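You operate a simulated robot arm through the tools that you are given. There is no shell and no other tool. Be economical: measure what you need, move in short steps, check, and stop when the job is done.

The job below is to be done with a simulated two-armed robot. You get a single attempt, and the scene is never put back.

JOB
Hold the actuator on the mat and turn its lever to BLOW.
Fine: push the blue stopper into its port and put it back in the good tray.

Only the result counts: the job must be done as asked and must still hold three seconds after the hand-in. Knocking over, shifting, dropping, spilling or breaking anything else fails it. A push-on lid holds only when it is set on centred and level and pressed home; a screw cap is set on level and turned clockwise until tight.

ROBOT AND FRAMES
Two 7-joint arms with two-finger parallel grippers on one trunk, on a base that drives. Base frame: it is fixed to the floor where the robot stands at the start and does not move with it; the origin is under the middle of the robot, x ahead of it, y to its left, z up. Units: m, rad, N and s.
The left shoulder is at the start at [0.07, 0.134, 1.226], the right one opposite. With the tool pointing down near the work surface each hand reaches from about 0.1 to 0.64 m from the robot's upright axis, wherever it stands, measured 20 degrees to its own side. Places, roughly: green mat [0.5, -0.1, 0.9]; lever of the spare actuator [0.5, 0.4, 1]; good tray [0.5, 0.3, 0.9]. Payload 1.57 kg a hand.
Tool frame (each hand has its own): the origin (TCP) lies between the finger pads and is the grasp point; the fingertips stand 0.03 m ahead of it; z points along the fingers, y is the line along which they close. Largest opening 0.08 m; finger width 0.017, thickness 0.012; the body of the gripper, 0.04 by 0.082 m, starts 0.08 m behind the TCP.
Orientation is told as [roll, pitch, yaw] about the base's x, y, z axes, in that order, counted from this pose: with the fingers straight down and closing along the base's y, the tool's x points along the base's -x, its y along +y and its z along -z.

CONTROLS
- The arms move only by the tool nudge_tool. It takes "left_motion", "right_motion" or both (then of equal length, played together; a hand with none holds still); each is one flat list of numbers, 6 for each row, row after row: the shift along the tool's x, y, z in m, then the turn, a rotation vector about the tool's x, y, z in rad. In form: [x, y, z, rx, ry, rz, x, y, z, rx, ry, rz, ...]. A call has 1 to 10 rows; each row shifts and turns the commanded pose from where the row before left it, along the tool's axes as they then stand. "left_fingers" and "right_fingers" are, for a hand that has rows, the finger opening in m, from 0 to 0.08, set as the call begins (left out, the last holds). Rows are played at 5 a second. More than 0.05 m and 0.15 rad between two rows, or a gripper value outside its range, and nothing of the call is played. A pose out of reach is approached as far as the arm can. The call stops where the force on the tool passes 40 N (or 10 N more than at its start, if that is more) or the arm is blocked; 0.2 s more then pass. The fingers move at their own pace (about 0.153 m/s each) and stop on an object; they squeeze with about 31 N. The grip force told is the motor's: it shows also when the fingers shut on nothing. Time passes only in rows, and 0.2 s behind the last, so rows that do not move let the fingers close. The reply holds the time, the measured pose of the TCP, the force on the tool along the base axes, the opening and the grip force, in the units named above and with some noise.
- Cameras (640 x 400 px; columns grow to the right, rows downward): "scene" is now at [0.121, 0.0352, 1.4349]; the picture's right is [0.44, -0.90, 0.00], its down [-0.66, -0.32, -0.68] and it looks along [0.61, 0.30, -0.74] (base axes); focal length 240 px, centre (320, 200). "left" rides on the left gripper at [0.072, 0.007, -0.122] in its tool frame; the picture's right is [-0.09, 1.00, 0.00], its down [-0.84, -0.08, -0.54] and it looks along [-0.54, -0.05, 0.84] (tool axes); focal length 238 px, centre (320, 200). "right" rides on the right gripper at [0.072, -0.007, -0.122] in its tool frame; the picture's right is [0.09, 1.00, 0.00], its down [-0.84, 0.08, -0.54] and it looks along [-0.54, 0.05, 0.84] (tool axes); focal length 238 px, centre (320, 200). There is no depth. A picture from a camera that has moved, and an enlarged one, comes with that camera's place and axes in the base frame and with its lens.
- camera(camera): a new picture of that camera. No time passes.
- raise_lower(by): slides the trunk up (or, below 0, down) by that many m; the arms and the scene camera ride with it, the base frame stays. It gives what a move gives, with no picture.
- roll_base(legs): drives the robot by 1 to 6 legs, each [ahead, left, turn to the left] in m, m and rad, along the robot's own axes; the way and the turn of a leg run together, so that a leg with both is an arc; at most 1.5 m and 3.142 rad a leg. The arms and the cameras ride along, it lands a little off, and it stops where it bumps. It gives what a move gives.
- head_to(pan, tilt): turns the head with the scene camera to pan (to the left, within 1.501 rad either way) and tilt (down, from -0.506 to 1.204), counted from straight ahead of the robot. It gives what a move gives.
- inspect(camera, box): a new picture of the part [left, top, right, bottom] of that camera's present view, enlarged. No time passes.
- sign_off(): hands the job in; it is judged then, once.

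Work in short steps. Places have to be worked out from the pictures, the camera data and where the tool is seen: move nearer, look again, correct. Check each grasp and each placing, and mend what went wrong. You have 120 turns and 88 pictures in all, those below and enlarged ones among them. Open the grippers and draw the arms clear of the work before you hand the job in, unless the task says otherwise; then end with one line.

The tools are called after "Call:" by a JSON object that holds its "op" and its "data". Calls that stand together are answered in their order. nudge_tool: Moves the arms, as the interface text tells. Its arguments: {"type":"object","properties":{"left_motion":{"type":"array"},"left_fingers":{"type":"number"},"right_motion":{"type":"array"},"right_fingers":{"type":"number"}},"required":[]} The other tools are called the same way: raise_lower (by) slides the trunk up or down; roll_base (legs) drives the base; head_to (pan, tilt) turns the head that bears the scene camera; camera (camera) takes a picture; inspect (camera, box) takes an enlarged picture of a part of a camera's view; sign_off () hands the job in.

At the start:

```text
clock: 0.0
left_eef_pos: [0.3199, 0.3877, 1.202]
left_tool_rot: [-0.001, 0.001, 0.0]
left_ft_force: [-0.1, -0.1, 0.0]
left_finger_gap: 0.08
left_grip_force: 0.1
right_eef_pos: [0.3296, -0.0138, 1.2401]
right_tool_rot: [0.0, 0.0, 0.001]
right_ft_force: [-0.1, 0.2, 0.0]
right_finger_gap: 0.08
right_grip_force: 0.0
trunk travel left (down, up): [-0.8, 0.14]
robot x, y, heading: [-0.0013, -0.0001, 0.003]
head pan, tilt: [0.456, 0.827]
```

scene: 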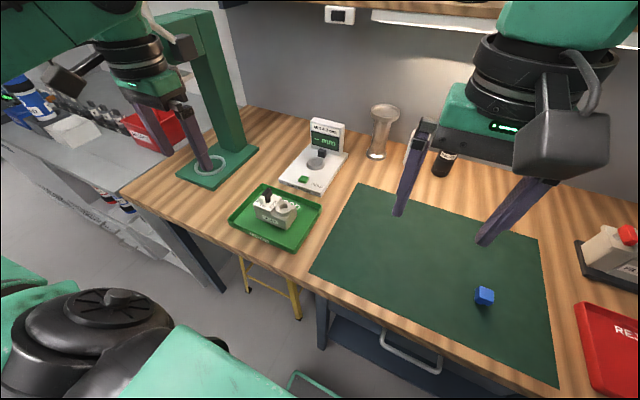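
right: 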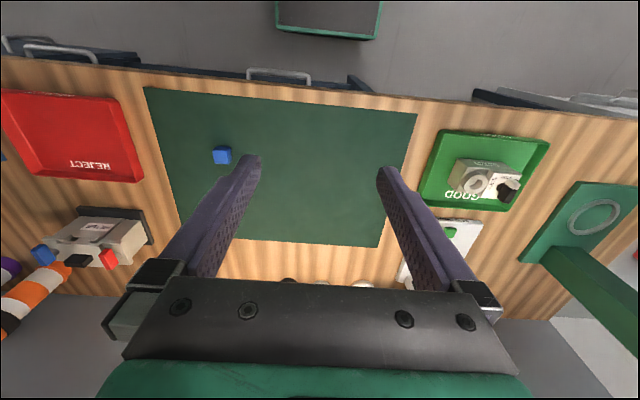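
left: 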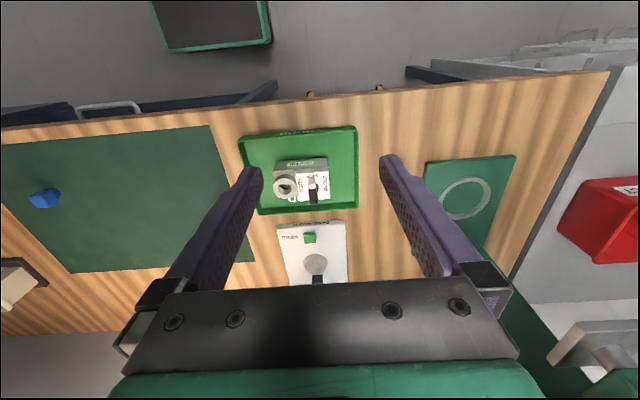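

The actuator seems to lie in the good tray, with the blue stopper on the mat. I'll look closer at both before moving.

Call:
{"op": "inspect", "data": {"camera": "left", "box": [230, 110, 370, 220]}}

Call:
{"op": "inspect", "data": {"camera": "scene", "box": [220, 170, 330, 260]}}

Call:
{"op": "inspect", "data": {"camera": "right", "box": [0, 80, 260, 300]}}

```text
3.64 times, centred on (300, 165) of left
camera zoom: at [0.2475, 0.3948, 1.3237], right [0.09, 1.0, 0.0], down [0.84, -0.08, 0.54], along [0.54, -0.05, -0.84], focal length 867 px, centre (393, 327)
```

zoom: 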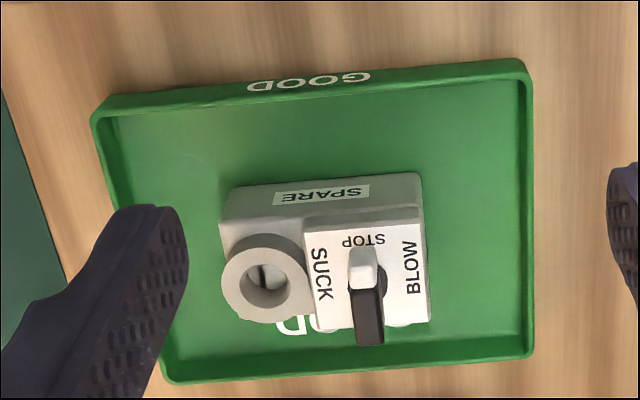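

```text
4.44 times, centred on (275, 215) of scene
camera zoom: at [0.121, 0.0352, 1.4349], right [0.44, -0.9, 0.0], down [-0.66, -0.32, -0.68], along [0.61, 0.3, -0.74], focal length 1066 px, centre (520, 133)
```

zoom: 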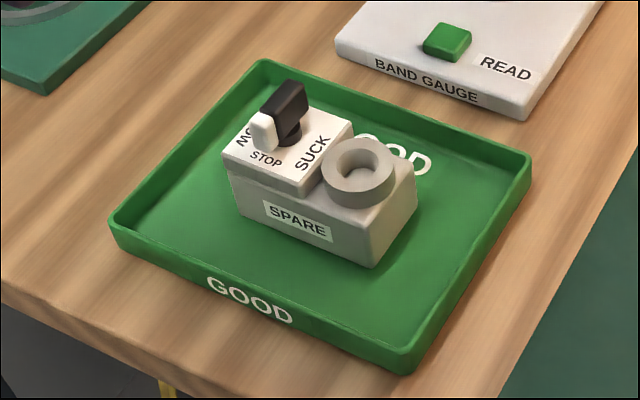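

```text
1.82 times, centred on (130, 190) of right
camera zoom: at [0.2572, -0.022, 1.3619], right [-0.09, 1.0, 0.0], down [0.84, 0.08, 0.54], along [0.54, 0.05, -0.84], focal length 433 px, centre (666, 218)
```

zoom: 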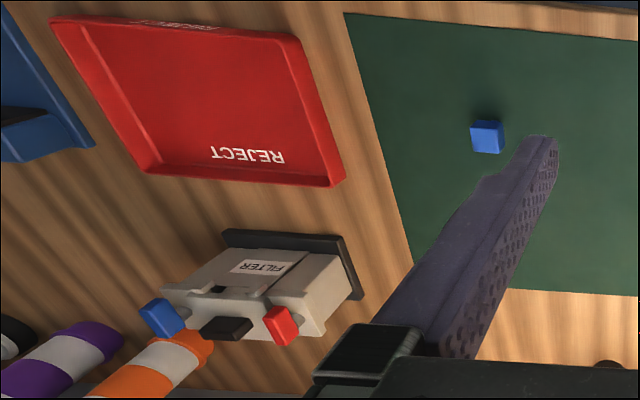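

The actuator is near (0.46, 0.34) with its lever at STOP (white tip toward the robot), and its port at its -y end. The blue stopper is near (0.46, -0.205). I'll bring both hands nearer and look.

Call:
{"op": "nudge_tool", "data": {"left_motion": [-0.0167, -0.0075, 0.015, 0, 0, 0, -0.0167, -0.0075, 0.015, 0, 0, 0, -0.0167, -0.0075, 0.015, 0, 0, 0, -0.0167, -0.0075, 0.015, 0, 0, 0, -0.0167, -0.0075, 0.015, 0, 0, 0, -0.0167, -0.0075, 0.015, 0, 0, 0], "right_motion": [-0.0183, -0.031, 0.03, 0, 0, 0, -0.0183, -0.031, 0.03, 0, 0, 0, -0.0183, -0.031, 0.03, 0, 0, 0, -0.0183, -0.031, 0.03, 0, 0, 0, -0.0183, -0.031, 0.03, 0, 0, 0, -0.0183, -0.031, 0.03, 0, 0, 0]}}

Call:
{"op": "camera", "data": {"camera": "left"}}

Call:
{"op": "camera", "data": {"camera": "right"}}

```text
clock: 1.4
left_eef_pos: [0.4231, 0.3407, 1.1118]
left_tool_rot: [-0.001, 0.0, 0.001]
left_ft_force: [-0.9, 0.4, 0.0]
left_finger_gap: 0.0799
left_grip_force: 0.1
right_eef_pos: [0.4397, -0.2002, 1.058]
right_tool_rot: [0.001, -0.001, 0.001]
right_ft_force: [0.5, 0.6, -0.3]
right_finger_gap: 0.0797
right_grip_force: 0.1
trunk travel left (down, up): [-0.8, 0.14]
robot x, y, heading: [-0.0019, -0.0023, 0.001]
head pan, tilt: [0.456, 0.827]
```

```text
81 pictures are left
camera left: at [0.3497, 0.3479, 1.2337], right [0.09, 1.0, 0.0], down [0.84, -0.08, 0.54], along [0.54, -0.05, -0.84], focal length 238 px, centre (320, 200)
```

left: 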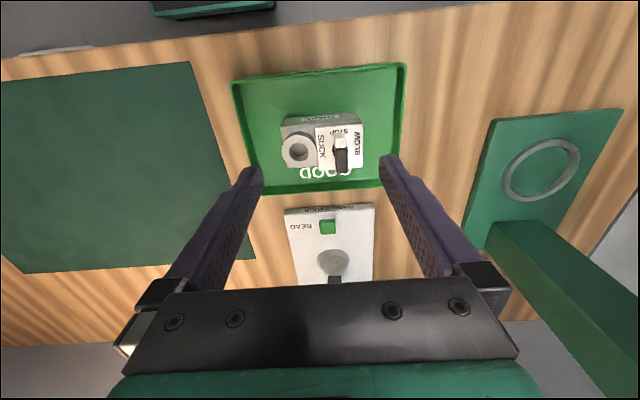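

```text
80 pictures are left
camera right: at [0.3681, -0.2092, 1.1804], right [-0.09, 1.0, 0.0], down [0.84, 0.08, 0.54], along [0.54, 0.05, -0.84], focal length 238 px, centre (320, 200)
```

right: 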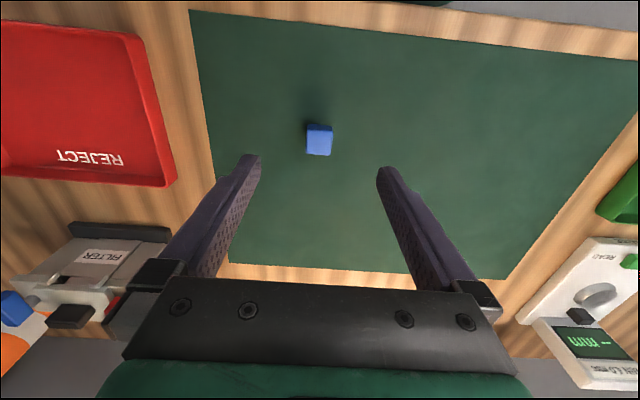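

Call:
{"op": "inspect", "data": {"camera": "left", "box": [225, 50, 415, 200]}}

Call:
{"op": "inspect", "data": {"camera": "right", "box": [280, 105, 360, 165]}}

Call:
{"op": "inspect", "data": {"camera": "scene", "box": [440, 260, 530, 330]}}

```text
2.67 times, centred on (320, 125) of left
camera zoom: at [0.3497, 0.3479, 1.2337], right [0.09, 1.0, 0.0], down [0.84, -0.08, 0.54], along [0.54, -0.05, -0.84], focal length 636 px, centre (320, 400)
```

zoom: 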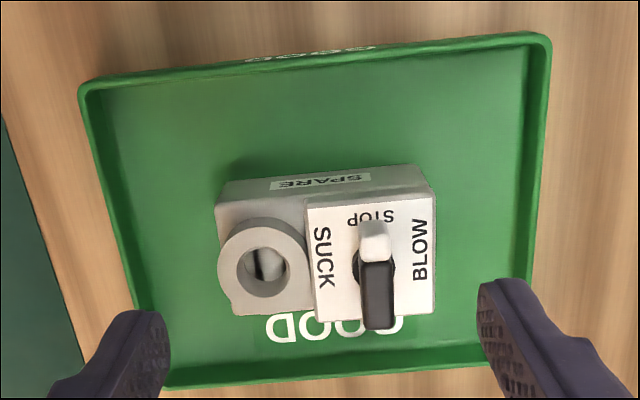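

```text
6.67 times, centred on (320, 135) of right
camera zoom: at [0.3681, -0.2092, 1.1804], right [-0.09, 1.0, 0.0], down [0.84, 0.08, 0.54], along [0.54, 0.05, -0.84], focal length 1589 px, centre (320, 633)
```

zoom: 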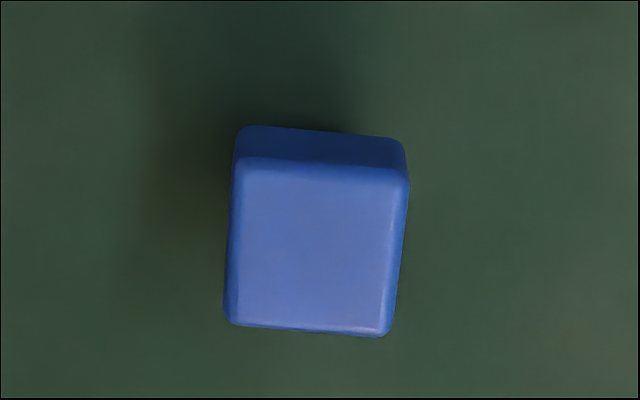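

```text
5.71 times, centred on (485, 295) of scene
camera zoom: at [0.1227, 0.0334, 1.4348], right [0.44, -0.9, 0.0], down [-0.66, -0.32, -0.68], along [0.61, 0.3, -0.74], focal length 1371 px, centre (-623, -343)
```

zoom: 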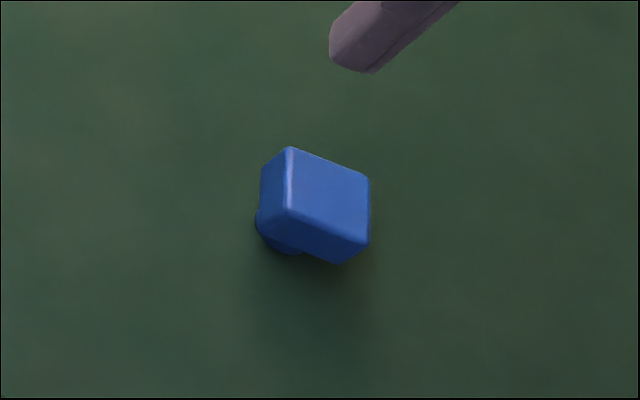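

The actuator body spans about x 0.431–0.487, y 0.290–0.394, aligned with the base, and its top is near z 0.93. The stopper stands upright on its plug. I'll turn the left hand by -90° yaw so that it grips the body across x.

Call:
{"op": "nudge_tool", "data": {"left_motion": [0, 0, 0, 0, 0, 0.1428, 0, 0, 0, 0, 0, 0.1428, 0, 0, 0, 0, 0, 0.1428, 0, 0, 0, 0, 0, 0.1428, 0, 0, 0, 0, 0, 0.1428, 0, 0, 0, 0, 0, 0.1428, 0, 0, 0, 0, 0, 0.1428, 0, 0, 0, 0, 0, 0.1428, 0, 0, 0, 0, 0, 0.1428, 0, 0, 0, 0, 0, 0.1428], "left_fingers": 0.08}}

Call:
{"op": "nudge_tool", "data": {"left_motion": [0, 0, 0, 0, 0, 0.1428, 0, 0.018, 0.02, 0, 0, 0, 0, 0.018, 0.02, 0, 0, 0, 0, 0, 0, 0, 0, 0]}}

Call:
{"op": "camera", "data": {"camera": "left"}}

```text
clock: 3.6
left_eef_pos: [0.4205, 0.3418, 1.1127]
left_tool_rot: [0.0, 0.0, -1.431]
left_ft_force: [-0.7, 0.2, 0.4]
left_finger_gap: 0.08
left_grip_force: 0.0
right_eef_pos: [0.4392, -0.199, 1.0589]
right_tool_rot: [0.001, -0.001, 0.0]
right_ft_force: [0.6, 0.0, 0.1]
right_finger_gap: 0.08
right_grip_force: 0.0
trunk travel left (down, up): [-0.8, 0.14]
robot x, y, heading: [0.0002, 0.0019, 0.0]
head pan, tilt: [0.456, 0.827]
```

```text
clock: 4.6
left_eef_pos: [0.4549, 0.3423, 1.0725]
left_tool_rot: [0.0, 0.0, -1.571]
left_ft_force: [0.5, 0.7, 0.2]
left_finger_gap: 0.0799
left_grip_force: 0.1
right_eef_pos: [0.4377, -0.1984, 1.0609]
right_tool_rot: [0.0, 0.002, -0.001]
right_ft_force: [-0.7, 0.7, 0.3]
right_finger_gap: 0.0798
right_grip_force: 0.1
trunk travel left (down, up): [-0.8, 0.14]
robot x, y, heading: [0.0012, 0.0016, -0.003]
head pan, tilt: [0.456, 0.827]
```

```text
76 pictures are left
camera left: at [0.4615, 0.4142, 1.1943], right [1.0, -0.09, 0.0], down [-0.08, -0.84, 0.54], along [-0.05, -0.54, -0.84], focal length 238 px, centre (320, 200)
```

left: 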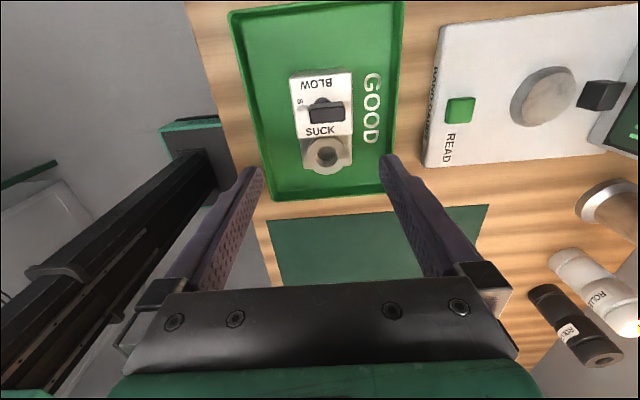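

The body centre reads x ≈ 0.457. I'll zoom in to check the lever's shape before descending.

Call:
{"op": "inspect", "data": {"camera": "left", "box": [270, 50, 370, 190]}}

Call:
{"op": "inspect", "data": {"camera": "scene", "box": [245, 180, 315, 240]}}

```text
2.86 times, centred on (320, 120) of left
camera zoom: at [0.4615, 0.4142, 1.1943], right [1.0, -0.09, 0.0], down [-0.08, -0.84, 0.54], along [-0.05, -0.54, -0.84], focal length 681 px, centre (320, 429)
```

zoom: 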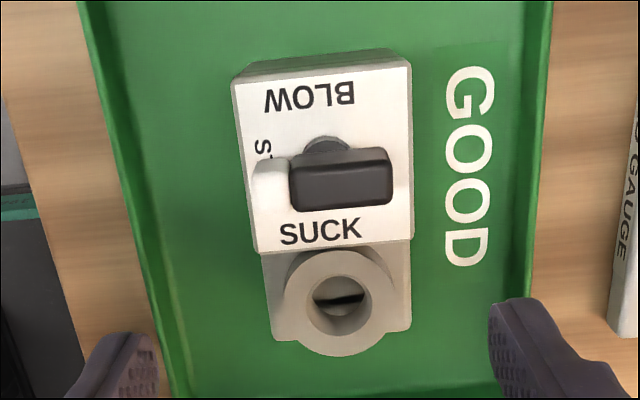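

```text
6.67 times, centred on (280, 210) of scene
camera zoom: at [0.1199, 0.0353, 1.435], right [0.44, -0.9, 0.0], down [-0.66, -0.32, -0.68], along [0.61, 0.3, -0.74], focal length 1599 px, centre (587, 133)
```

zoom: 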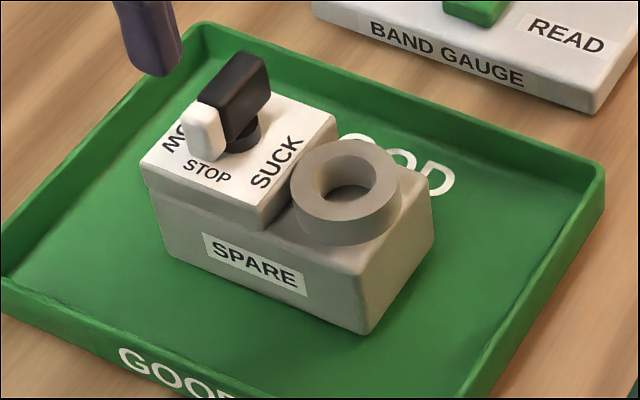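

The lever bar stands on a stem, its top around z ≈ 0.97, and clears the palm. I'll go down over the body with the fingers straddling it in x.

Call:
{"op": "nudge_tool", "data": {"left_motion": [-0.004, 0.001, 0.03, 0, 0, 0, 0, 0.001, 0.04, 0, 0, 0, 0, 0, 0.04, 0, 0, 0, 0, 0, 0, 0, 0, 0]}}

Call:
{"op": "camera", "data": {"camera": "left"}}

Call:
{"op": "inspect", "data": {"camera": "scene", "box": [215, 130, 345, 240]}}

```text
clock: 5.6
left_eef_pos: [0.457, 0.3366, 0.9622]
left_tool_rot: [0.001, -0.001, -1.57]
left_ft_force: [1.1, -0.1, 0.1]
left_finger_gap: 0.0799
left_grip_force: 0.1
right_eef_pos: [0.4381, -0.1994, 1.0596]
right_tool_rot: [0.0, 0.0, 0.0]
right_ft_force: [-0.5, -0.2, -0.9]
right_finger_gap: 0.08
right_grip_force: 0.0
trunk travel left (down, up): [-0.8, 0.14]
robot x, y, heading: [-0.0003, 0.0031, 0.001]
head pan, tilt: [0.456, 0.827]
```

```text
73 pictures are left
camera left: at [0.4643, 0.4105, 1.0833], right [1.0, -0.09, 0.0], down [-0.08, -0.84, 0.54], along [-0.05, -0.54, -0.84], focal length 238 px, centre (320, 200)
```

left: 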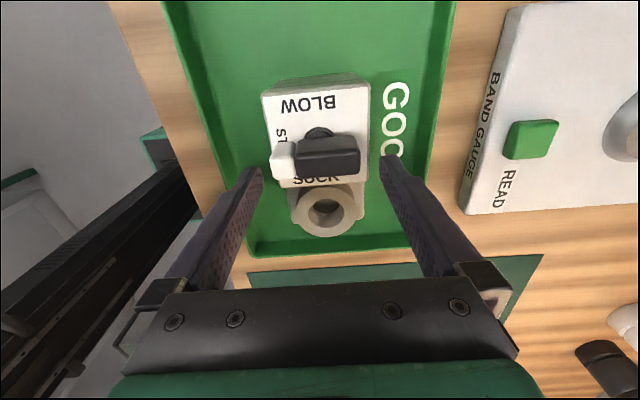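

```text
3.64 times, centred on (280, 185) of scene
camera zoom: at [0.1208, 0.0349, 1.4349], right [0.44, -0.9, 0.0], down [-0.66, -0.32, -0.68], along [0.61, 0.3, -0.74], focal length 872 px, centre (466, 254)
```

zoom: 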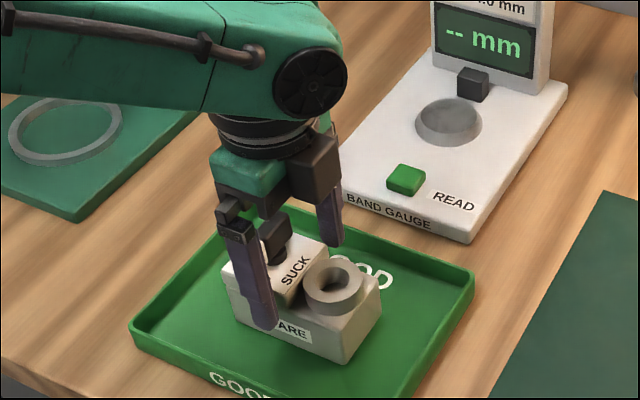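

Aligned well, with the fingers on either side of the body. I'll descend 0.038 more.

Call:
{"op": "nudge_tool", "data": {"left_motion": [0, 0, 0.02, 0, 0, 0, 0, 0, 0.018, 0, 0, 0, 0, 0, 0, 0, 0, 0]}}

Call:
{"op": "inspect", "data": {"camera": "scene", "box": [215, 130, 345, 240]}}

```text
clock: 6.4
left_eef_pos: [0.4579, 0.3384, 0.9235]
left_tool_rot: [-0.001, -0.002, -1.57]
left_ft_force: [0.8, -0.1, 0.4]
left_finger_gap: 0.08
left_grip_force: 0.1
right_eef_pos: [0.4378, -0.1992, 1.0597]
right_tool_rot: [-0.001, -0.001, -0.001]
right_ft_force: [0.6, -0.3, -0.6]
right_finger_gap: 0.0801
right_grip_force: 0.1
trunk travel left (down, up): [-0.8, 0.14]
robot x, y, heading: [0.0009, 0.0003, 0.002]
head pan, tilt: [0.456, 0.827]
```

```text
3.64 times, centred on (280, 185) of scene
camera zoom: at [0.1205, 0.035, 1.4349], right [0.44, -0.9, 0.0], down [-0.66, -0.32, -0.68], along [0.61, 0.3, -0.74], focal length 872 px, centre (466, 254)
```

zoom: 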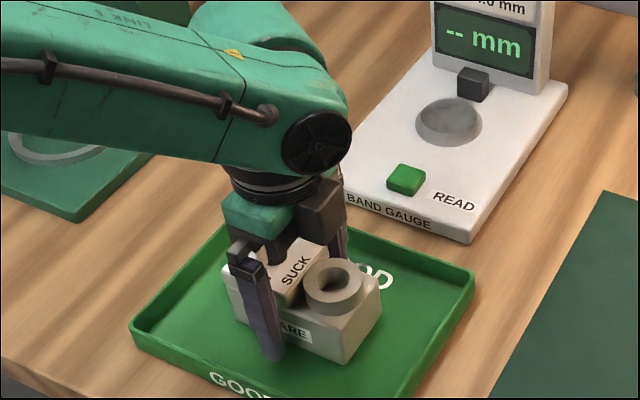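

The fingers straddle the body with no contact force. Close, then a small lift.

Call:
{"op": "nudge_tool", "data": {"left_motion": [0, 0, 0, 0, 0, 0, 0, 0, 0, 0, 0, 0, 0, 0, 0, 0, 0, 0], "left_fingers": 0.0}}

Call:
{"op": "nudge_tool", "data": {"left_motion": [0, 0, -0.02, 0, 0, 0, 0, 0, -0.02, 0, 0, 0, 0, 0, 0, 0, 0, 0]}}

Call:
{"op": "inspect", "data": {"camera": "scene", "box": [215, 130, 345, 240]}}

```text
clock: 7.2
left_eef_pos: [0.4579, 0.3374, 0.9234]
left_tool_rot: [-0.001, 0.0, -1.572]
left_ft_force: [0.9, -0.2, 2.7]
left_finger_gap: 0.0597
left_grip_force: 31.3
right_eef_pos: [0.4389, -0.1994, 1.059]
right_tool_rot: [0.001, 0.0, 0.002]
right_ft_force: [0.4, 1.0, -0.6]
right_finger_gap: 0.0799
right_grip_force: 0.1
trunk travel left (down, up): [-0.8, 0.14]
robot x, y, heading: [-0.0004, 0.0072, 0.001]
head pan, tilt: [0.456, 0.827]
```

```text
clock: 8.0
left_eef_pos: [0.4586, 0.339, 0.962]
left_tool_rot: [-0.001, -0.004, -1.572]
left_ft_force: [0.2, 1.0, -5.1]
left_finger_gap: 0.0598
left_grip_force: 30.7
right_eef_pos: [0.4402, -0.1983, 1.0587]
right_tool_rot: [0.001, 0.002, 0.0]
right_ft_force: [0.3, -0.2, 0.1]
right_finger_gap: 0.0801
right_grip_force: 0.1
trunk travel left (down, up): [-0.8, 0.14]
robot x, y, heading: [-0.0012, -0.0028, 0.003]
head pan, tilt: [0.456, 0.827]
```

```text
3.64 times, centred on (280, 185) of scene
camera zoom: at [0.1225, 0.0361, 1.4347], right [0.44, -0.9, 0.0], down [-0.66, -0.32, -0.68], along [0.61, 0.3, -0.74], focal length 872 px, centre (466, 254)
```

zoom: 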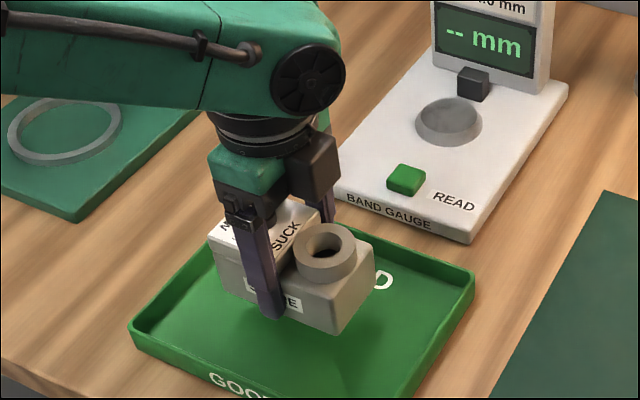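

It is firmly held (gap 0.06). I'll lift it further and carry it to the mat at y ≈ 0.06.

Call:
{"op": "nudge_tool", "data": {"left_motion": [0, 0, -0.03, 0, 0, 0, 0, 0, -0.02, 0, 0, 0, -0.0465, 0, 0, 0, 0, 0, -0.0465, 0, 0, 0, 0, 0, -0.0465, 0, 0, 0, 0, 0, -0.0465, 0, 0, 0, 0, 0, -0.0465, 0, 0, 0, 0, 0, -0.0465, 0, 0, 0, 0, 0, 0, 0, 0, 0, 0, 0]}}

Call:
{"op": "camera", "data": {"camera": "scene"}}

```text
clock: 10.0
left_eef_pos: [0.4437, 0.078, 1.019]
left_tool_rot: [-0.001, -0.001, -1.57]
left_ft_force: [-0.2, -0.2, -4.6]
left_finger_gap: 0.0599
left_grip_force: 30.9
left hand out of reach, approached as far as the arm can: row 8
right_eef_pos: [0.4386, -0.1988, 1.0595]
right_tool_rot: [-0.002, 0.0, 0.0]
right_ft_force: [-0.5, -1.1, 1.2]
right_finger_gap: 0.08
right_grip_force: 0.0
trunk travel left (down, up): [-0.8, 0.14]
robot x, y, heading: [-0.0041, 0.0015, 0.004]
head pan, tilt: [0.456, 0.827]
```

```text
69 pictures are left
camera scene: at [0.1211, 0.0355, 1.4348], right [0.44, -0.9, 0.0], down [-0.66, -0.32, -0.68], along [0.61, 0.3, -0.74], focal length 240 px, centre (320, 200)
```

scene: 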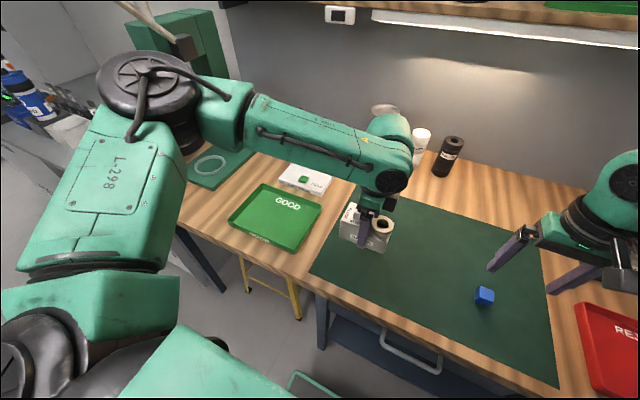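

The left arm is near its reach limit at y ≈ 0.078, but that is over the mat. I'll lower the actuator here and drive the base sideways afterwards.

Call:
{"op": "nudge_tool", "data": {"left_motion": [0.003, 0, 0.03, 0, 0, 0, 0, 0, 0.03, 0, 0, 0, 0, 0, 0.025, 0, 0, 0, 0, 0, 0, 0, 0, 0]}}

Call:
{"op": "inspect", "data": {"camera": "scene", "box": [305, 170, 435, 280]}}

```text
clock: 11.0
left_eef_pos: [0.43, 0.1017, 0.9471]
left_tool_rot: [0.0, -0.002, -1.572]
left_ft_force: [-0.7, -0.1, -5.2]
left_finger_gap: 0.0598
left_grip_force: 31.8
left hand out of reach, approached as far as the arm can: row 1, 2, 3
right_eef_pos: [0.4392, -0.1984, 1.0591]
right_tool_rot: [0.001, 0.0, 0.001]
right_ft_force: [0.0, 0.8, 1.3]
right_finger_gap: 0.08
right_grip_force: 0.0
trunk travel left (down, up): [-0.8, 0.14]
robot x, y, heading: [-0.0007, -0.0006, 0.001]
head pan, tilt: [0.456, 0.827]
```

```text
3.64 times, centred on (370, 225) of scene
camera zoom: at [0.1218, 0.0352, 1.4348], right [0.44, -0.9, 0.0], down [-0.66, -0.32, -0.68], along [0.61, 0.3, -0.74], focal length 872 px, centre (138, 109)
```

zoom: 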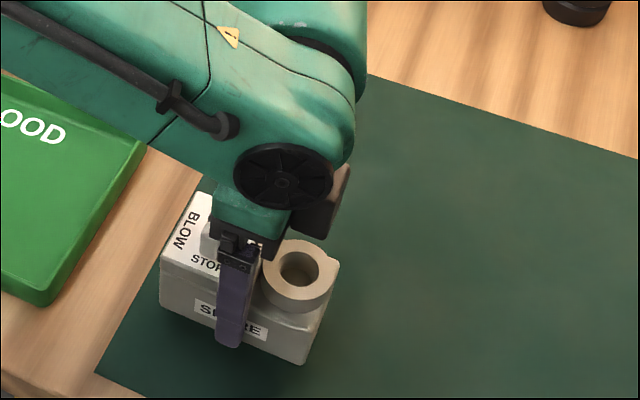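

This is out of the arm's comfortable reach. I'll raise both hands and drive the base 0.12 m to the right, then lower.

Call:
{"op": "nudge_tool", "data": {"left_motion": [0, 0, -0.03, 0, 0, 0, 0, 0, -0.03, 0, 0, 0, 0, 0, 0, 0, 0, 0], "right_motion": [0.0, 0, -0.04, 0, 0, 0, 0.0, 0, -0.04, 0, 0, 0, 0, 0, 0, 0, 0, 0]}}

Call:
{"op": "roll_base", "data": {"legs": [[0, -0.12, 0]]}}

Call:
{"op": "camera", "data": {"camera": "scene"}}

```text
clock: 11.8
left_eef_pos: [0.4309, 0.1019, 1.0061]
left_tool_rot: [-0.001, 0.0, -1.57]
left_ft_force: [-0.3, 0.1, -5.0]
left_finger_gap: 0.0599
left_grip_force: 31.0
right_eef_pos: [0.4406, -0.2001, 1.14]
right_tool_rot: [0.001, 0.003, -0.001]
right_ft_force: [0.3, -0.1, 0.4]
right_finger_gap: 0.0802
right_grip_force: 0.1
trunk travel left (down, up): [-0.8, 0.14]
robot x, y, heading: [-0.0001, -0.0011, 0.001]
head pan, tilt: [0.456, 0.827]
```

```text
clock: 13.0
left_eef_pos: [0.4305, -0.0136, 1.0062]
left_tool_rot: [-0.002, -0.002, -1.569]
left_ft_force: [0.5, 0.5, -5.5]
left_finger_gap: 0.0601
left_grip_force: 31.7
right_eef_pos: [0.44, -0.3166, 1.139]
right_tool_rot: [-0.001, 0.0, 0.001]
right_ft_force: [-0.1, 0.0, 0.0]
right_finger_gap: 0.0802
right_grip_force: 0.1
trunk travel left (down, up): [-0.8, 0.14]
robot x, y, heading: [-0.0028, -0.121, 0.001]
head pan, tilt: [0.456, 0.827]
```

```text
67 pictures are left
camera scene: at [0.122, -0.0806, 1.4347], right [0.44, -0.9, 0.0], down [-0.66, -0.33, -0.68], along [0.61, 0.3, -0.74], focal length 240 px, centre (320, 200)
```

scene: 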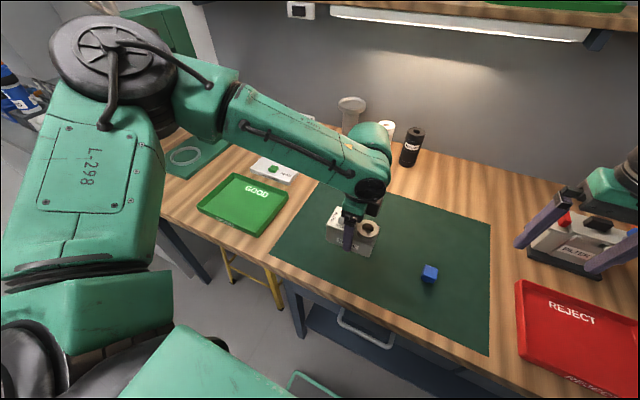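

Now I'll carry the actuator to about (0.445, 0.055) and lower toward the mat.

Call:
{"op": "nudge_tool", "data": {"left_motion": [0.035, 0.007, 0, 0, 0, 0, 0.035, 0.008, 0, 0, 0, 0, 0, 0, 0.03, 0, 0, 0, 0, 0, 0.03, 0, 0, 0, 0, 0, 0.012, 0, 0, 0, 0, 0, 0, 0, 0, 0]}}

Call:
{"op": "inspect", "data": {"camera": "scene", "box": [255, 170, 405, 280]}}

```text
clock: 14.4
left_eef_pos: [0.445, 0.0553, 0.9344]
left_tool_rot: [-0.003, -0.001, -1.569]
left_ft_force: [-0.3, 0.7, -5.0]
left_finger_gap: 0.06
left_grip_force: 30.9
right_eef_pos: [0.44, -0.3191, 1.14]
right_tool_rot: [-0.001, 0.0, 0.002]
right_ft_force: [0.6, 0.0, -0.5]
right_finger_gap: 0.0798
right_grip_force: 0.0
trunk travel left (down, up): [-0.8, 0.14]
robot x, y, heading: [-0.0018, -0.1184, 0.004]
head pan, tilt: [0.456, 0.827]
```

```text
3.64 times, centred on (330, 225) of scene
camera zoom: at [0.1218, -0.084, 1.4348], right [0.44, -0.9, 0.0], down [-0.66, -0.32, -0.68], along [0.61, 0.3, -0.74], focal length 872 px, centre (284, 109)
```

zoom: 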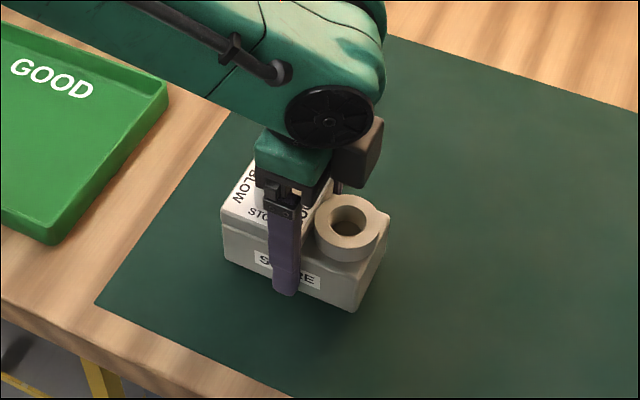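

Still carried (-5 N). I'll lower in small steps until contact shows.

Call:
{"op": "nudge_tool", "data": {"left_motion": [0, 0, 0.007, 0, 0, 0, 0, 0, 0.003, 0, 0, 0, 0, 0, 0, 0, 0, 0]}}

```text
clock: 15.2
left_eef_pos: [0.4445, 0.0558, 0.9248]
left_tool_rot: [-0.001, 0.0, -1.568]
left_ft_force: [-0.2, 0.9, -4.7]
left_finger_gap: 0.0599
left_grip_force: 31.1
right_eef_pos: [0.44, -0.3177, 1.1397]
right_tool_rot: [0.0, -0.001, 0.0]
right_ft_force: [-0.5, 0.2, -0.6]
right_finger_gap: 0.08
right_grip_force: 0.1
trunk travel left (down, up): [-0.8, 0.14]
robot x, y, heading: [-0.0058, -0.1225, -0.003]
head pan, tilt: [0.456, 0.827]
```

Call:
{"op": "nudge_tool", "data": {"left_motion": [0, 0, 0.002, 0, 0, 0, 0, 0, 0.002, 0, 0, 0, 0, 0, 0, 0, 0, 0]}}

```text
clock: 16.0
left_eef_pos: [0.444, 0.056, 0.9215]
left_tool_rot: [-0.002, 0.0, -1.568]
left_ft_force: [0.5, 0.0, -5.1]
left_finger_gap: 0.0599
left_grip_force: 31.1
right_eef_pos: [0.439, -0.3171, 1.14]
right_tool_rot: [0.002, -0.001, 0.002]
right_ft_force: [-0.4, 0.0, -1.1]
right_finger_gap: 0.0802
right_grip_force: 0.0
trunk travel left (down, up): [-0.8, 0.14]
robot x, y, heading: [0.0033, -0.1171, 0.0]
head pan, tilt: [0.456, 0.827]
```

Still in the air, so I continue down in small steps.

Call:
{"op": "nudge_tool", "data": {"left_motion": [0, 0, 0.0015, 0, 0, 0, 0, 0, 0.0015, 0, 0, 0, 0, 0, 0, 0, 0, 0]}}

```text
clock: 16.8
left_eef_pos: [0.4446, 0.0538, 0.9194]
left_tool_rot: [0.003, 0.0, -1.57]
left_ft_force: [0.5, 1.0, 3.2]
left_finger_gap: 0.0599
left_grip_force: 31.1
right_eef_pos: [0.4395, -0.3187, 1.1395]
right_tool_rot: [0.0, 0.001, 0.001]
right_ft_force: [-0.5, 0.2, -0.1]
right_finger_gap: 0.0804
right_grip_force: 0.1
trunk travel left (down, up): [-0.8, 0.14]
robot x, y, heading: [-0.0016, -0.1199, -0.002]
head pan, tilt: [0.456, 0.827]
```

Contact made (force turned upward). I'll open the left fingers, lift away, and check the lever from the left camera.

Call:
{"op": "nudge_tool", "data": {"left_motion": [0, 0, 0, 0, 0, 0, 0, 0, 0, 0, 0, 0, 0, 0, -0.03, 0, 0, 0, 0, 0, -0.04, 0, 0, 0, 0, 0, -0.04, 0, 0, 0, 0.02, 0, -0.04, 0, 0, 0, 0, 0, 0, 0, 0, 0], "left_fingers": 0.08}}

Call:
{"op": "camera", "data": {"camera": "left"}}

```text
clock: 18.4
left_eef_pos: [0.4435, 0.0756, 1.0676]
left_tool_rot: [-0.002, -0.001, -1.568]
left_ft_force: [1.4, 0.0, 0.4]
left_finger_gap: 0.08
left_grip_force: 0.0
right_eef_pos: [0.4393, -0.3185, 1.1396]
right_tool_rot: [-0.001, -0.001, 0.001]
right_ft_force: [0.3, -0.2, 0.0]
right_finger_gap: 0.0799
right_grip_force: 0.2
trunk travel left (down, up): [-0.8, 0.14]
robot x, y, heading: [0.0012, -0.1196, -0.003]
head pan, tilt: [0.456, 0.827]
```

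```text
65 pictures are left
camera left: at [0.4506, 0.1476, 1.1897], right [1.0, -0.09, 0.0], down [-0.08, -0.84, 0.54], along [-0.05, -0.54, -0.84], focal length 238 px, centre (320, 200)
```

left: 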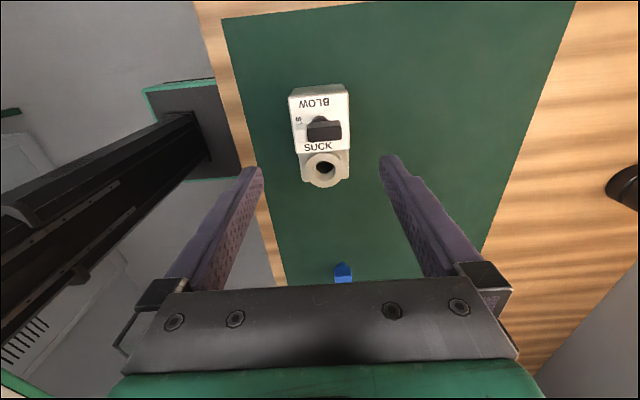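

The actuator sits on the mat as expected. I'll test the right hand's reach at yaw +90° while the left moves aside to +y.

Call:
{"op": "nudge_tool", "data": {"left_motion": [0.03, 0, -0.02, 0, 0, 0, 0.04, 0, 0, 0, 0, 0, 0.04, 0, 0, 0, 0, 0, 0.03, 0, 0, 0, 0, 0, 0, 0, 0, 0, 0, 0, 0, 0, 0, 0, 0, 0, 0, 0, 0, 0, 0, 0, 0, 0, 0, 0, 0, 0, 0, 0, 0, 0, 0, 0, 0, 0, 0, 0, 0, 0], "right_motion": [0, 0, 0, 0, 0, -0.1428, 0, 0, 0, 0, 0, -0.1428, 0, 0, 0, 0, 0, -0.1428, 0, 0, 0, 0, 0, -0.1428, 0, 0, 0, 0, 0, -0.1428, 0, 0, 0, 0, 0, -0.1428, 0, 0, 0, 0, 0, -0.1428, 0, 0, 0, 0, 0, -0.1428, 0, 0, 0, 0, 0, -0.1428, 0, 0, 0, 0, 0, -0.1428]}}

Call:
{"op": "nudge_tool", "data": {"right_motion": [0, 0, 0, 0, 0, -0.1428, -0.045, 0, 0, 0, -0.15, 0, -0.045, 0, 0, 0, -0.15, 0, -0.045, 0, 0, 0, -0.15, 0, -0.045, 0, 0, 0, -0.15, 0, 0, 0, 0, 0, 0, 0]}}

```text
clock: 20.6
left_eef_pos: [0.4432, 0.2165, 1.0881]
left_tool_rot: [0.0, -0.003, -1.57]
left_ft_force: [0.6, -1.4, -0.5]
left_finger_gap: 0.0803
left_grip_force: 0.1
right_eef_pos: [0.3677, -0.2821, 1.1218]
right_tool_rot: [-0.047, -0.006, 0.805]
right_ft_force: [0.7, -0.3, 0.0]
right_finger_gap: 0.0801
right_grip_force: 0.0
right hand out of reach, approached as far as the arm can: row 4, 5, 6, 7, 8, 9, 10
trunk travel left (down, up): [-0.8, 0.14]
robot x, y, heading: [0.003, -0.117, -0.001]
head pan, tilt: [0.456, 0.827]
```

```text
clock: 22.0
left_eef_pos: [0.4432, 0.2154, 1.088]
left_tool_rot: [0.0, 0.001, -1.567]
left_ft_force: [-0.4, -0.6, -0.4]
left_finger_gap: 0.0799
left_grip_force: 0.0
right_eef_pos: [0.4576, -0.1299, 1.1711]
right_tool_rot: [0.029, -0.629, 0.872]
right_ft_force: [0.1, 1.2, 0.4]
right_finger_gap: 0.0802
right_grip_force: 0.0
right hand out of reach, approached as far as the arm can: row 1, 4
trunk travel left (down, up): [-0.8, 0.14]
robot x, y, heading: [-0.0034, -0.1218, 0.001]
head pan, tilt: [0.456, 0.827]
```

Right yaw +90° is beyond that arm's limit (about +0.8). I'll go back to neutral and try yaw -90°, which holds the body equally well.

Call:
{"op": "nudge_tool", "data": {"right_motion": [0.03, 0, 0, 0, 0.15, 0, 0.03, 0, 0, 0, 0.15, 0, 0.03, 0, 0, 0, 0.15, 0, 0, 0, 0, 0, 0.15, 0, 0, 0, 0, 0, 0, 0.15, 0, 0, 0, 0, 0, 0.15, 0, 0, 0, 0, 0, 0.15, 0, 0, 0, 0, 0, 0.15, 0, 0, 0, 0, 0, 0.15, 0, 0, 0, 0, 0, 0.12]}}

```text
clock: 24.2
left_eef_pos: [0.4432, 0.2155, 1.0876]
left_tool_rot: [-0.002, 0.001, -1.57]
left_ft_force: [-0.5, 0.2, 0.0]
left_finger_gap: 0.0801
left_grip_force: 0.0
right_eef_pos: [0.4207, -0.1871, 1.1381]
right_tool_rot: [0.153, -0.096, 0.009]
right_ft_force: [1.3, 0.6, 0.8]
right_finger_gap: 0.0803
right_grip_force: 0.1
right hand out of reach, approached as far as the arm can: row 1, 4
trunk travel left (down, up): [-0.8, 0.14]
robot x, y, heading: [0.0035, -0.1188, 0.002]
head pan, tilt: [0.456, 0.827]
```

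Now I'll remove the residual tilt and spin the right hand toward yaw -90°.

Call:
{"op": "nudge_tool", "data": {"right_motion": [0, 0, 0, 0.12, 0.08, 0, 0, 0, 0, 0.03, 0.016, 0.12, 0, 0, 0, 0, 0, 0.15, 0, 0, 0, 0, 0, 0.15, 0, 0, 0, 0, 0, 0.15, 0, 0, 0, 0, 0, 0.15, 0, 0, 0, 0, 0, 0.15, 0, 0, 0, 0, 0, 0.15, 0, 0, 0, 0, 0, 0.15, 0, 0, 0, 0, 0, 0.15]}}

Call:
{"op": "nudge_tool", "data": {"right_motion": [0, 0, 0, 0, 0, 0.15, 0, 0, 0, 0, 0, 0.1, 0.04, 0, 0, 0, -0.0, 0, 0.04, 0, 0, 0, 0, 0, 0.04, 0, 0, 0, 0, 0, 0.03, 0, 0, 0, 0, 0, 0, 0, 0, 0, 0, 0]}}

```text
clock: 26.4
left_eef_pos: [0.4435, 0.2154, 1.0888]
left_tool_rot: [-0.002, 0.0, -1.57]
left_ft_force: [0.8, -0.1, 0.6]
left_finger_gap: 0.08
left_grip_force: 0.0
right_eef_pos: [0.4199, -0.1883, 1.1374]
right_tool_rot: [-0.001, 0.003, -1.304]
right_ft_force: [0.4, 0.1, 0.8]
right_finger_gap: 0.0799
right_grip_force: 0.0
trunk travel left (down, up): [-0.8, 0.14]
robot x, y, heading: [0.0005, -0.1198, 0.003]
head pan, tilt: [0.456, 0.827]
```

```text
clock: 28.0
left_eef_pos: [0.4429, 0.2155, 1.088]
left_tool_rot: [-0.002, 0.0, -1.568]
left_ft_force: [0.3, 0.0, 0.0]
left_finger_gap: 0.0802
left_grip_force: 0.1
right_eef_pos: [0.417, -0.0379, 1.1383]
right_tool_rot: [0.0, 0.005, -1.551]
right_ft_force: [0.2, -0.5, 0.3]
right_finger_gap: 0.0799
right_grip_force: 0.2
trunk travel left (down, up): [-0.8, 0.14]
robot x, y, heading: [-0.0029, -0.1183, 0.001]
head pan, tilt: [0.456, 0.827]
```

Yaw -90° works for the right hand. I'll tilt it 0.7 rad so the hand leans toward -y, leaving room for the left above the lever.

Call:
{"op": "nudge_tool", "data": {"right_motion": [0, 0.009, 0, 0, 0.14, 0.02, 0, 0.009, 0, 0, 0.14, 0, 0, 0.009, 0, 0, 0.14, 0, 0, 0, 0, 0, 0.14, 0, 0, 0, 0, 0, 0.14, 0, 0, 0, 0, 0, 0, 0]}}

Call:
{"op": "camera", "data": {"camera": "right"}}

```text
clock: 29.4
left_eef_pos: [0.4432, 0.2161, 1.0878]
left_tool_rot: [0.0, 0.0, -1.569]
left_ft_force: [0.7, 0.4, -1.0]
left_finger_gap: 0.0797
left_grip_force: 0.0
right_eef_pos: [0.444, -0.0361, 1.1385]
right_tool_rot: [-0.004, 0.704, -1.572]
right_ft_force: [-0.3, -0.3, -0.6]
right_finger_gap: 0.0801
right_grip_force: 0.0
trunk travel left (down, up): [-0.8, 0.14]
robot x, y, heading: [-0.0023, -0.1188, -0.0]
head pan, tilt: [0.456, 0.827]
```

```text
64 pictures are left
camera right: at [0.4373, -0.0615, 1.2782], right [1.0, 0.07, 0.06], down [0.08, -0.99, -0.13], along [0.05, 0.13, -0.99], focal length 238 px, centre (320, 200)
```

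right: 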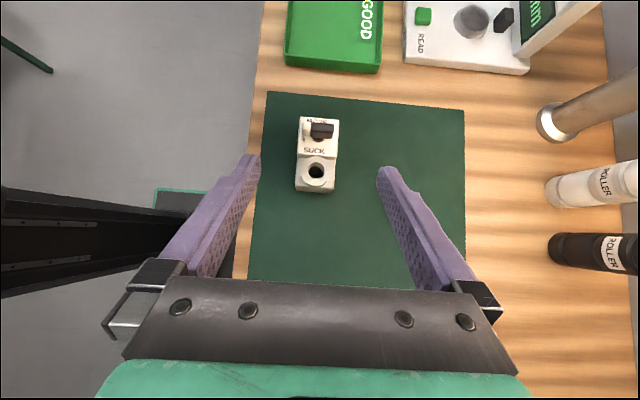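

The view puts the port at about (0.447, 0.022) and the body centre at x ≈ 0.446. I'll line up and approach along the tilted tool axis partway.

Call:
{"op": "nudge_tool", "data": {"right_motion": [-0.033, 0.001, 0, 0, 0, 0, -0.033, 0.001, 0, 0, 0, 0, -0.033, 0, 0, 0, 0, 0, 0, 0, 0.045, 0, 0, 0, 0, 0, 0.045, 0, 0, 0, 0, 0, 0.045, 0, 0, 0, 0, 0, 0, 0, 0, 0]}}

Call:
{"op": "camera", "data": {"camera": "right"}}

Call:
{"op": "camera", "data": {"camera": "scene"}}

```text
clock: 31.0
left_eef_pos: [0.4428, 0.2149, 1.0883]
left_tool_rot: [0.0, 0.0, -1.568]
left_ft_force: [0.5, 0.6, -0.3]
left_finger_gap: 0.0799
left_grip_force: 0.0
right_eef_pos: [0.4454, -0.0234, 0.9696]
right_tool_rot: [-0.003, 0.703, -1.573]
right_ft_force: [-0.4, -0.4, -0.8]
right_finger_gap: 0.08
right_grip_force: 0.0
trunk travel left (down, up): [-0.8, 0.14]
robot x, y, heading: [0.0015, -0.1185, -0.001]
head pan, tilt: [0.456, 0.827]
```

```text
63 pictures are left
camera right: at [0.4382, -0.0498, 1.1106], right [1.0, 0.07, 0.06], down [0.08, -0.99, -0.13], along [0.05, 0.13, -0.99], focal length 238 px, centre (320, 200)
```

right: 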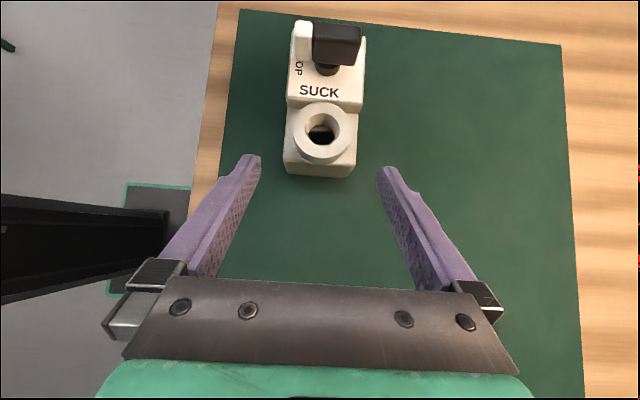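

```text
62 pictures are left
camera scene: at [0.1209, -0.0838, 1.4349], right [0.44, -0.9, 0.0], down [-0.66, -0.32, -0.68], along [0.61, 0.3, -0.74], focal length 240 px, centre (320, 200)
```

scene: 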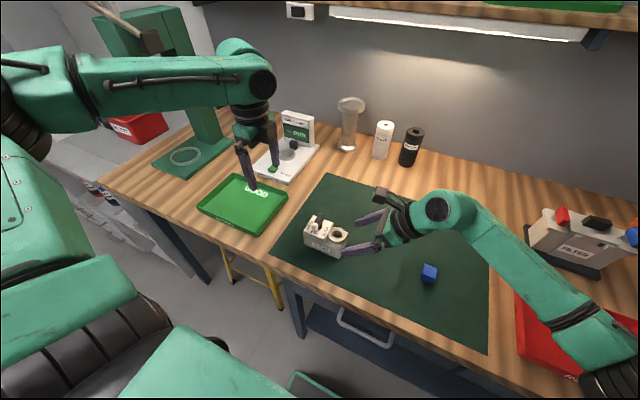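

The fingers are aligned with the body. I'll advance 0.064 along the tool axis and close gently.

Call:
{"op": "nudge_tool", "data": {"right_motion": [0, 0.001, 0.032, 0, 0, 0, 0, 0, 0.032, 0, 0, 0, 0, 0, 0, 0, 0, 0]}}

Call:
{"op": "camera", "data": {"camera": "right"}}

```text
clock: 31.8
left_eef_pos: [0.4427, 0.2146, 1.0879]
left_tool_rot: [0.0, 0.001, -1.569]
left_ft_force: [0.6, 0.0, -0.5]
left_finger_gap: 0.0797
left_grip_force: 0.0
right_eef_pos: [0.4455, 0.0164, 0.9231]
right_tool_rot: [-0.004, 0.701, -1.572]
right_ft_force: [0.4, -0.1, -0.4]
right_finger_gap: 0.08
right_grip_force: 0.0
trunk travel left (down, up): [-0.8, 0.14]
robot x, y, heading: [0.0015, -0.1186, -0.001]
head pan, tilt: [0.456, 0.827]
```

```text
61 pictures are left
camera right: at [0.4393, -0.0092, 1.0618], right [1.0, 0.07, 0.06], down [0.08, -0.99, -0.13], along [0.05, 0.13, -0.99], focal length 238 px, centre (320, 200)
```

right: 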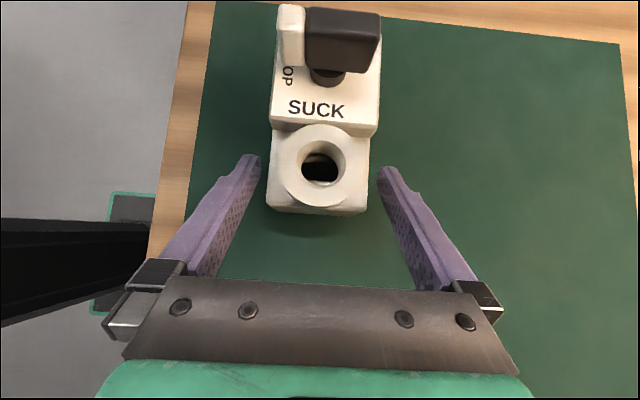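

Slightly deeper, then close on the body.

Call:
{"op": "nudge_tool", "data": {"right_motion": [0, 0.0, 0.006, 0, 0, 0, 0, 0, 0, 0, 0, 0]}}

Call:
{"op": "nudge_tool", "data": {"right_motion": [0, 0, 0, 0, 0, 0, 0, 0, 0, 0, 0, 0, 0, 0, 0, 0, 0, 0], "right_fingers": 0.0}}

Call:
{"op": "camera", "data": {"camera": "right"}}

```text
clock: 32.4
left_eef_pos: [0.4433, 0.2151, 1.088]
left_tool_rot: [-0.001, 0.001, -1.569]
left_ft_force: [-1.0, 0.6, -0.3]
left_finger_gap: 0.0802
left_grip_force: 0.1
right_eef_pos: [0.4459, 0.0205, 0.9176]
right_tool_rot: [-0.004, 0.703, -1.571]
right_ft_force: [-1.0, 0.8, -0.5]
right_finger_gap: 0.0801
right_grip_force: 0.0
trunk travel left (down, up): [-0.8, 0.14]
robot x, y, heading: [0.0021, -0.1205, -0.005]
head pan, tilt: [0.456, 0.827]
```

```text
clock: 33.2
left_eef_pos: [0.4435, 0.2157, 1.0883]
left_tool_rot: [-0.001, -0.002, -1.569]
left_ft_force: [-0.3, -1.1, 0.3]
left_finger_gap: 0.0799
left_grip_force: 0.0
right_eef_pos: [0.4455, 0.0198, 0.9177]
right_tool_rot: [-0.003, 0.702, -1.571]
right_ft_force: [-1.5, -1.4, -0.6]
right_finger_gap: 0.0599
right_grip_force: 31.4
trunk travel left (down, up): [-0.8, 0.14]
robot x, y, heading: [0.0005, -0.1182, 0.001]
head pan, tilt: [0.456, 0.827]
```

```text
60 pictures are left
camera right: at [0.4394, -0.0048, 1.0573], right [1.0, 0.07, 0.06], down [0.08, -0.99, -0.13], along [0.05, 0.13, -0.99], focal length 238 px, centre (320, 200)
```

right: 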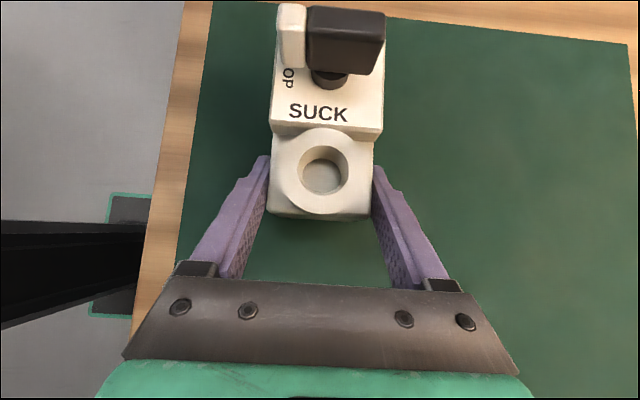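

The body is held at the port end (gap 0.06). To give the left hand more room, I'll open, tilt the right hand 0.25 rad further about the TCP, and grip again.

Call:
{"op": "nudge_tool", "data": {"right_motion": [0, 0, 0, 0, 0, 0, 0, 0, 0, 0, 0, 0, 0, 0, 0, 0, 0.125, 0, 0, 0, 0, 0, 0.125, 0, 0, 0, 0, 0, 0, 0], "right_fingers": 0.08}}

Call:
{"op": "nudge_tool", "data": {"right_motion": [0, 0, 0, 0, 0, 0, 0, 0, 0, 0, 0, 0, 0, 0, 0, 0, 0, 0], "right_fingers": 0.0}}

Call:
{"op": "inspect", "data": {"camera": "scene", "box": [280, 160, 440, 280]}}

Call:
{"op": "camera", "data": {"camera": "right"}}

```text
clock: 34.4
left_eef_pos: [0.4438, 0.2159, 1.0887]
left_tool_rot: [-0.003, 0.001, -1.568]
left_ft_force: [0.9, 0.3, 0.7]
left_finger_gap: 0.0801
left_grip_force: 0.1
right_eef_pos: [0.4456, 0.0193, 0.9171]
right_tool_rot: [-0.006, 0.954, -1.574]
right_ft_force: [0.6, -0.1, 0.4]
right_finger_gap: 0.0802
right_grip_force: 0.1
trunk travel left (down, up): [-0.8, 0.14]
robot x, y, heading: [0.0022, -0.1175, 0.002]
head pan, tilt: [0.456, 0.827]
```

```text
clock: 35.2
left_eef_pos: [0.442, 0.216, 1.0887]
left_tool_rot: [0.001, 0.001, -1.57]
left_ft_force: [0.4, 0.6, 0.0]
left_finger_gap: 0.0799
left_grip_force: 0.1
right_eef_pos: [0.446, 0.0208, 0.9179]
right_tool_rot: [-0.005, 0.95, -1.575]
right_ft_force: [-1.0, 0.3, -1.2]
right_finger_gap: 0.0601
right_grip_force: 31.2
trunk travel left (down, up): [-0.8, 0.14]
robot x, y, heading: [-0.0004, -0.1186, -0.002]
head pan, tilt: [0.456, 0.827]
```

```text
3.33 times, centred on (360, 220) of scene
camera zoom: at [0.1209, -0.0833, 1.4349], right [0.44, -0.9, 0.0], down [-0.66, -0.32, -0.68], along [0.61, 0.3, -0.74], focal length 800 px, centre (187, 133)
```

zoom: 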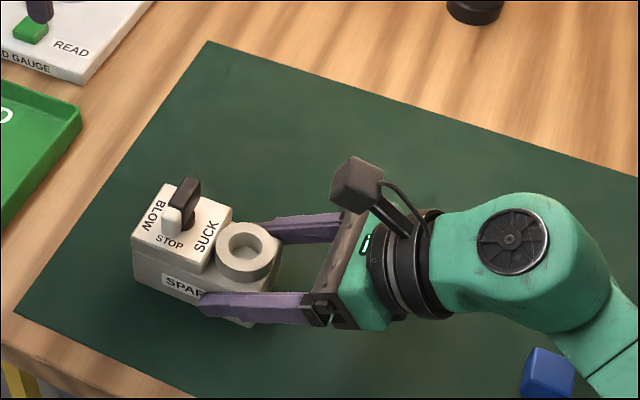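

```text
58 pictures are left
camera right: at [0.4397, -0.0388, 1.0468], right [1.0, 0.05, 0.07], down [0.08, -0.93, -0.37], along [0.05, 0.37, -0.93], focal length 238 px, centre (320, 200)
```

right: 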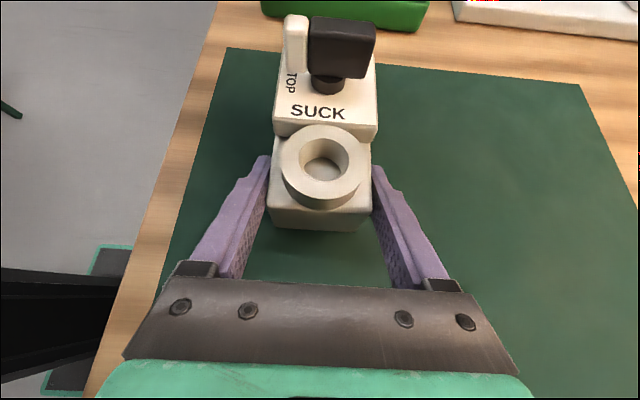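

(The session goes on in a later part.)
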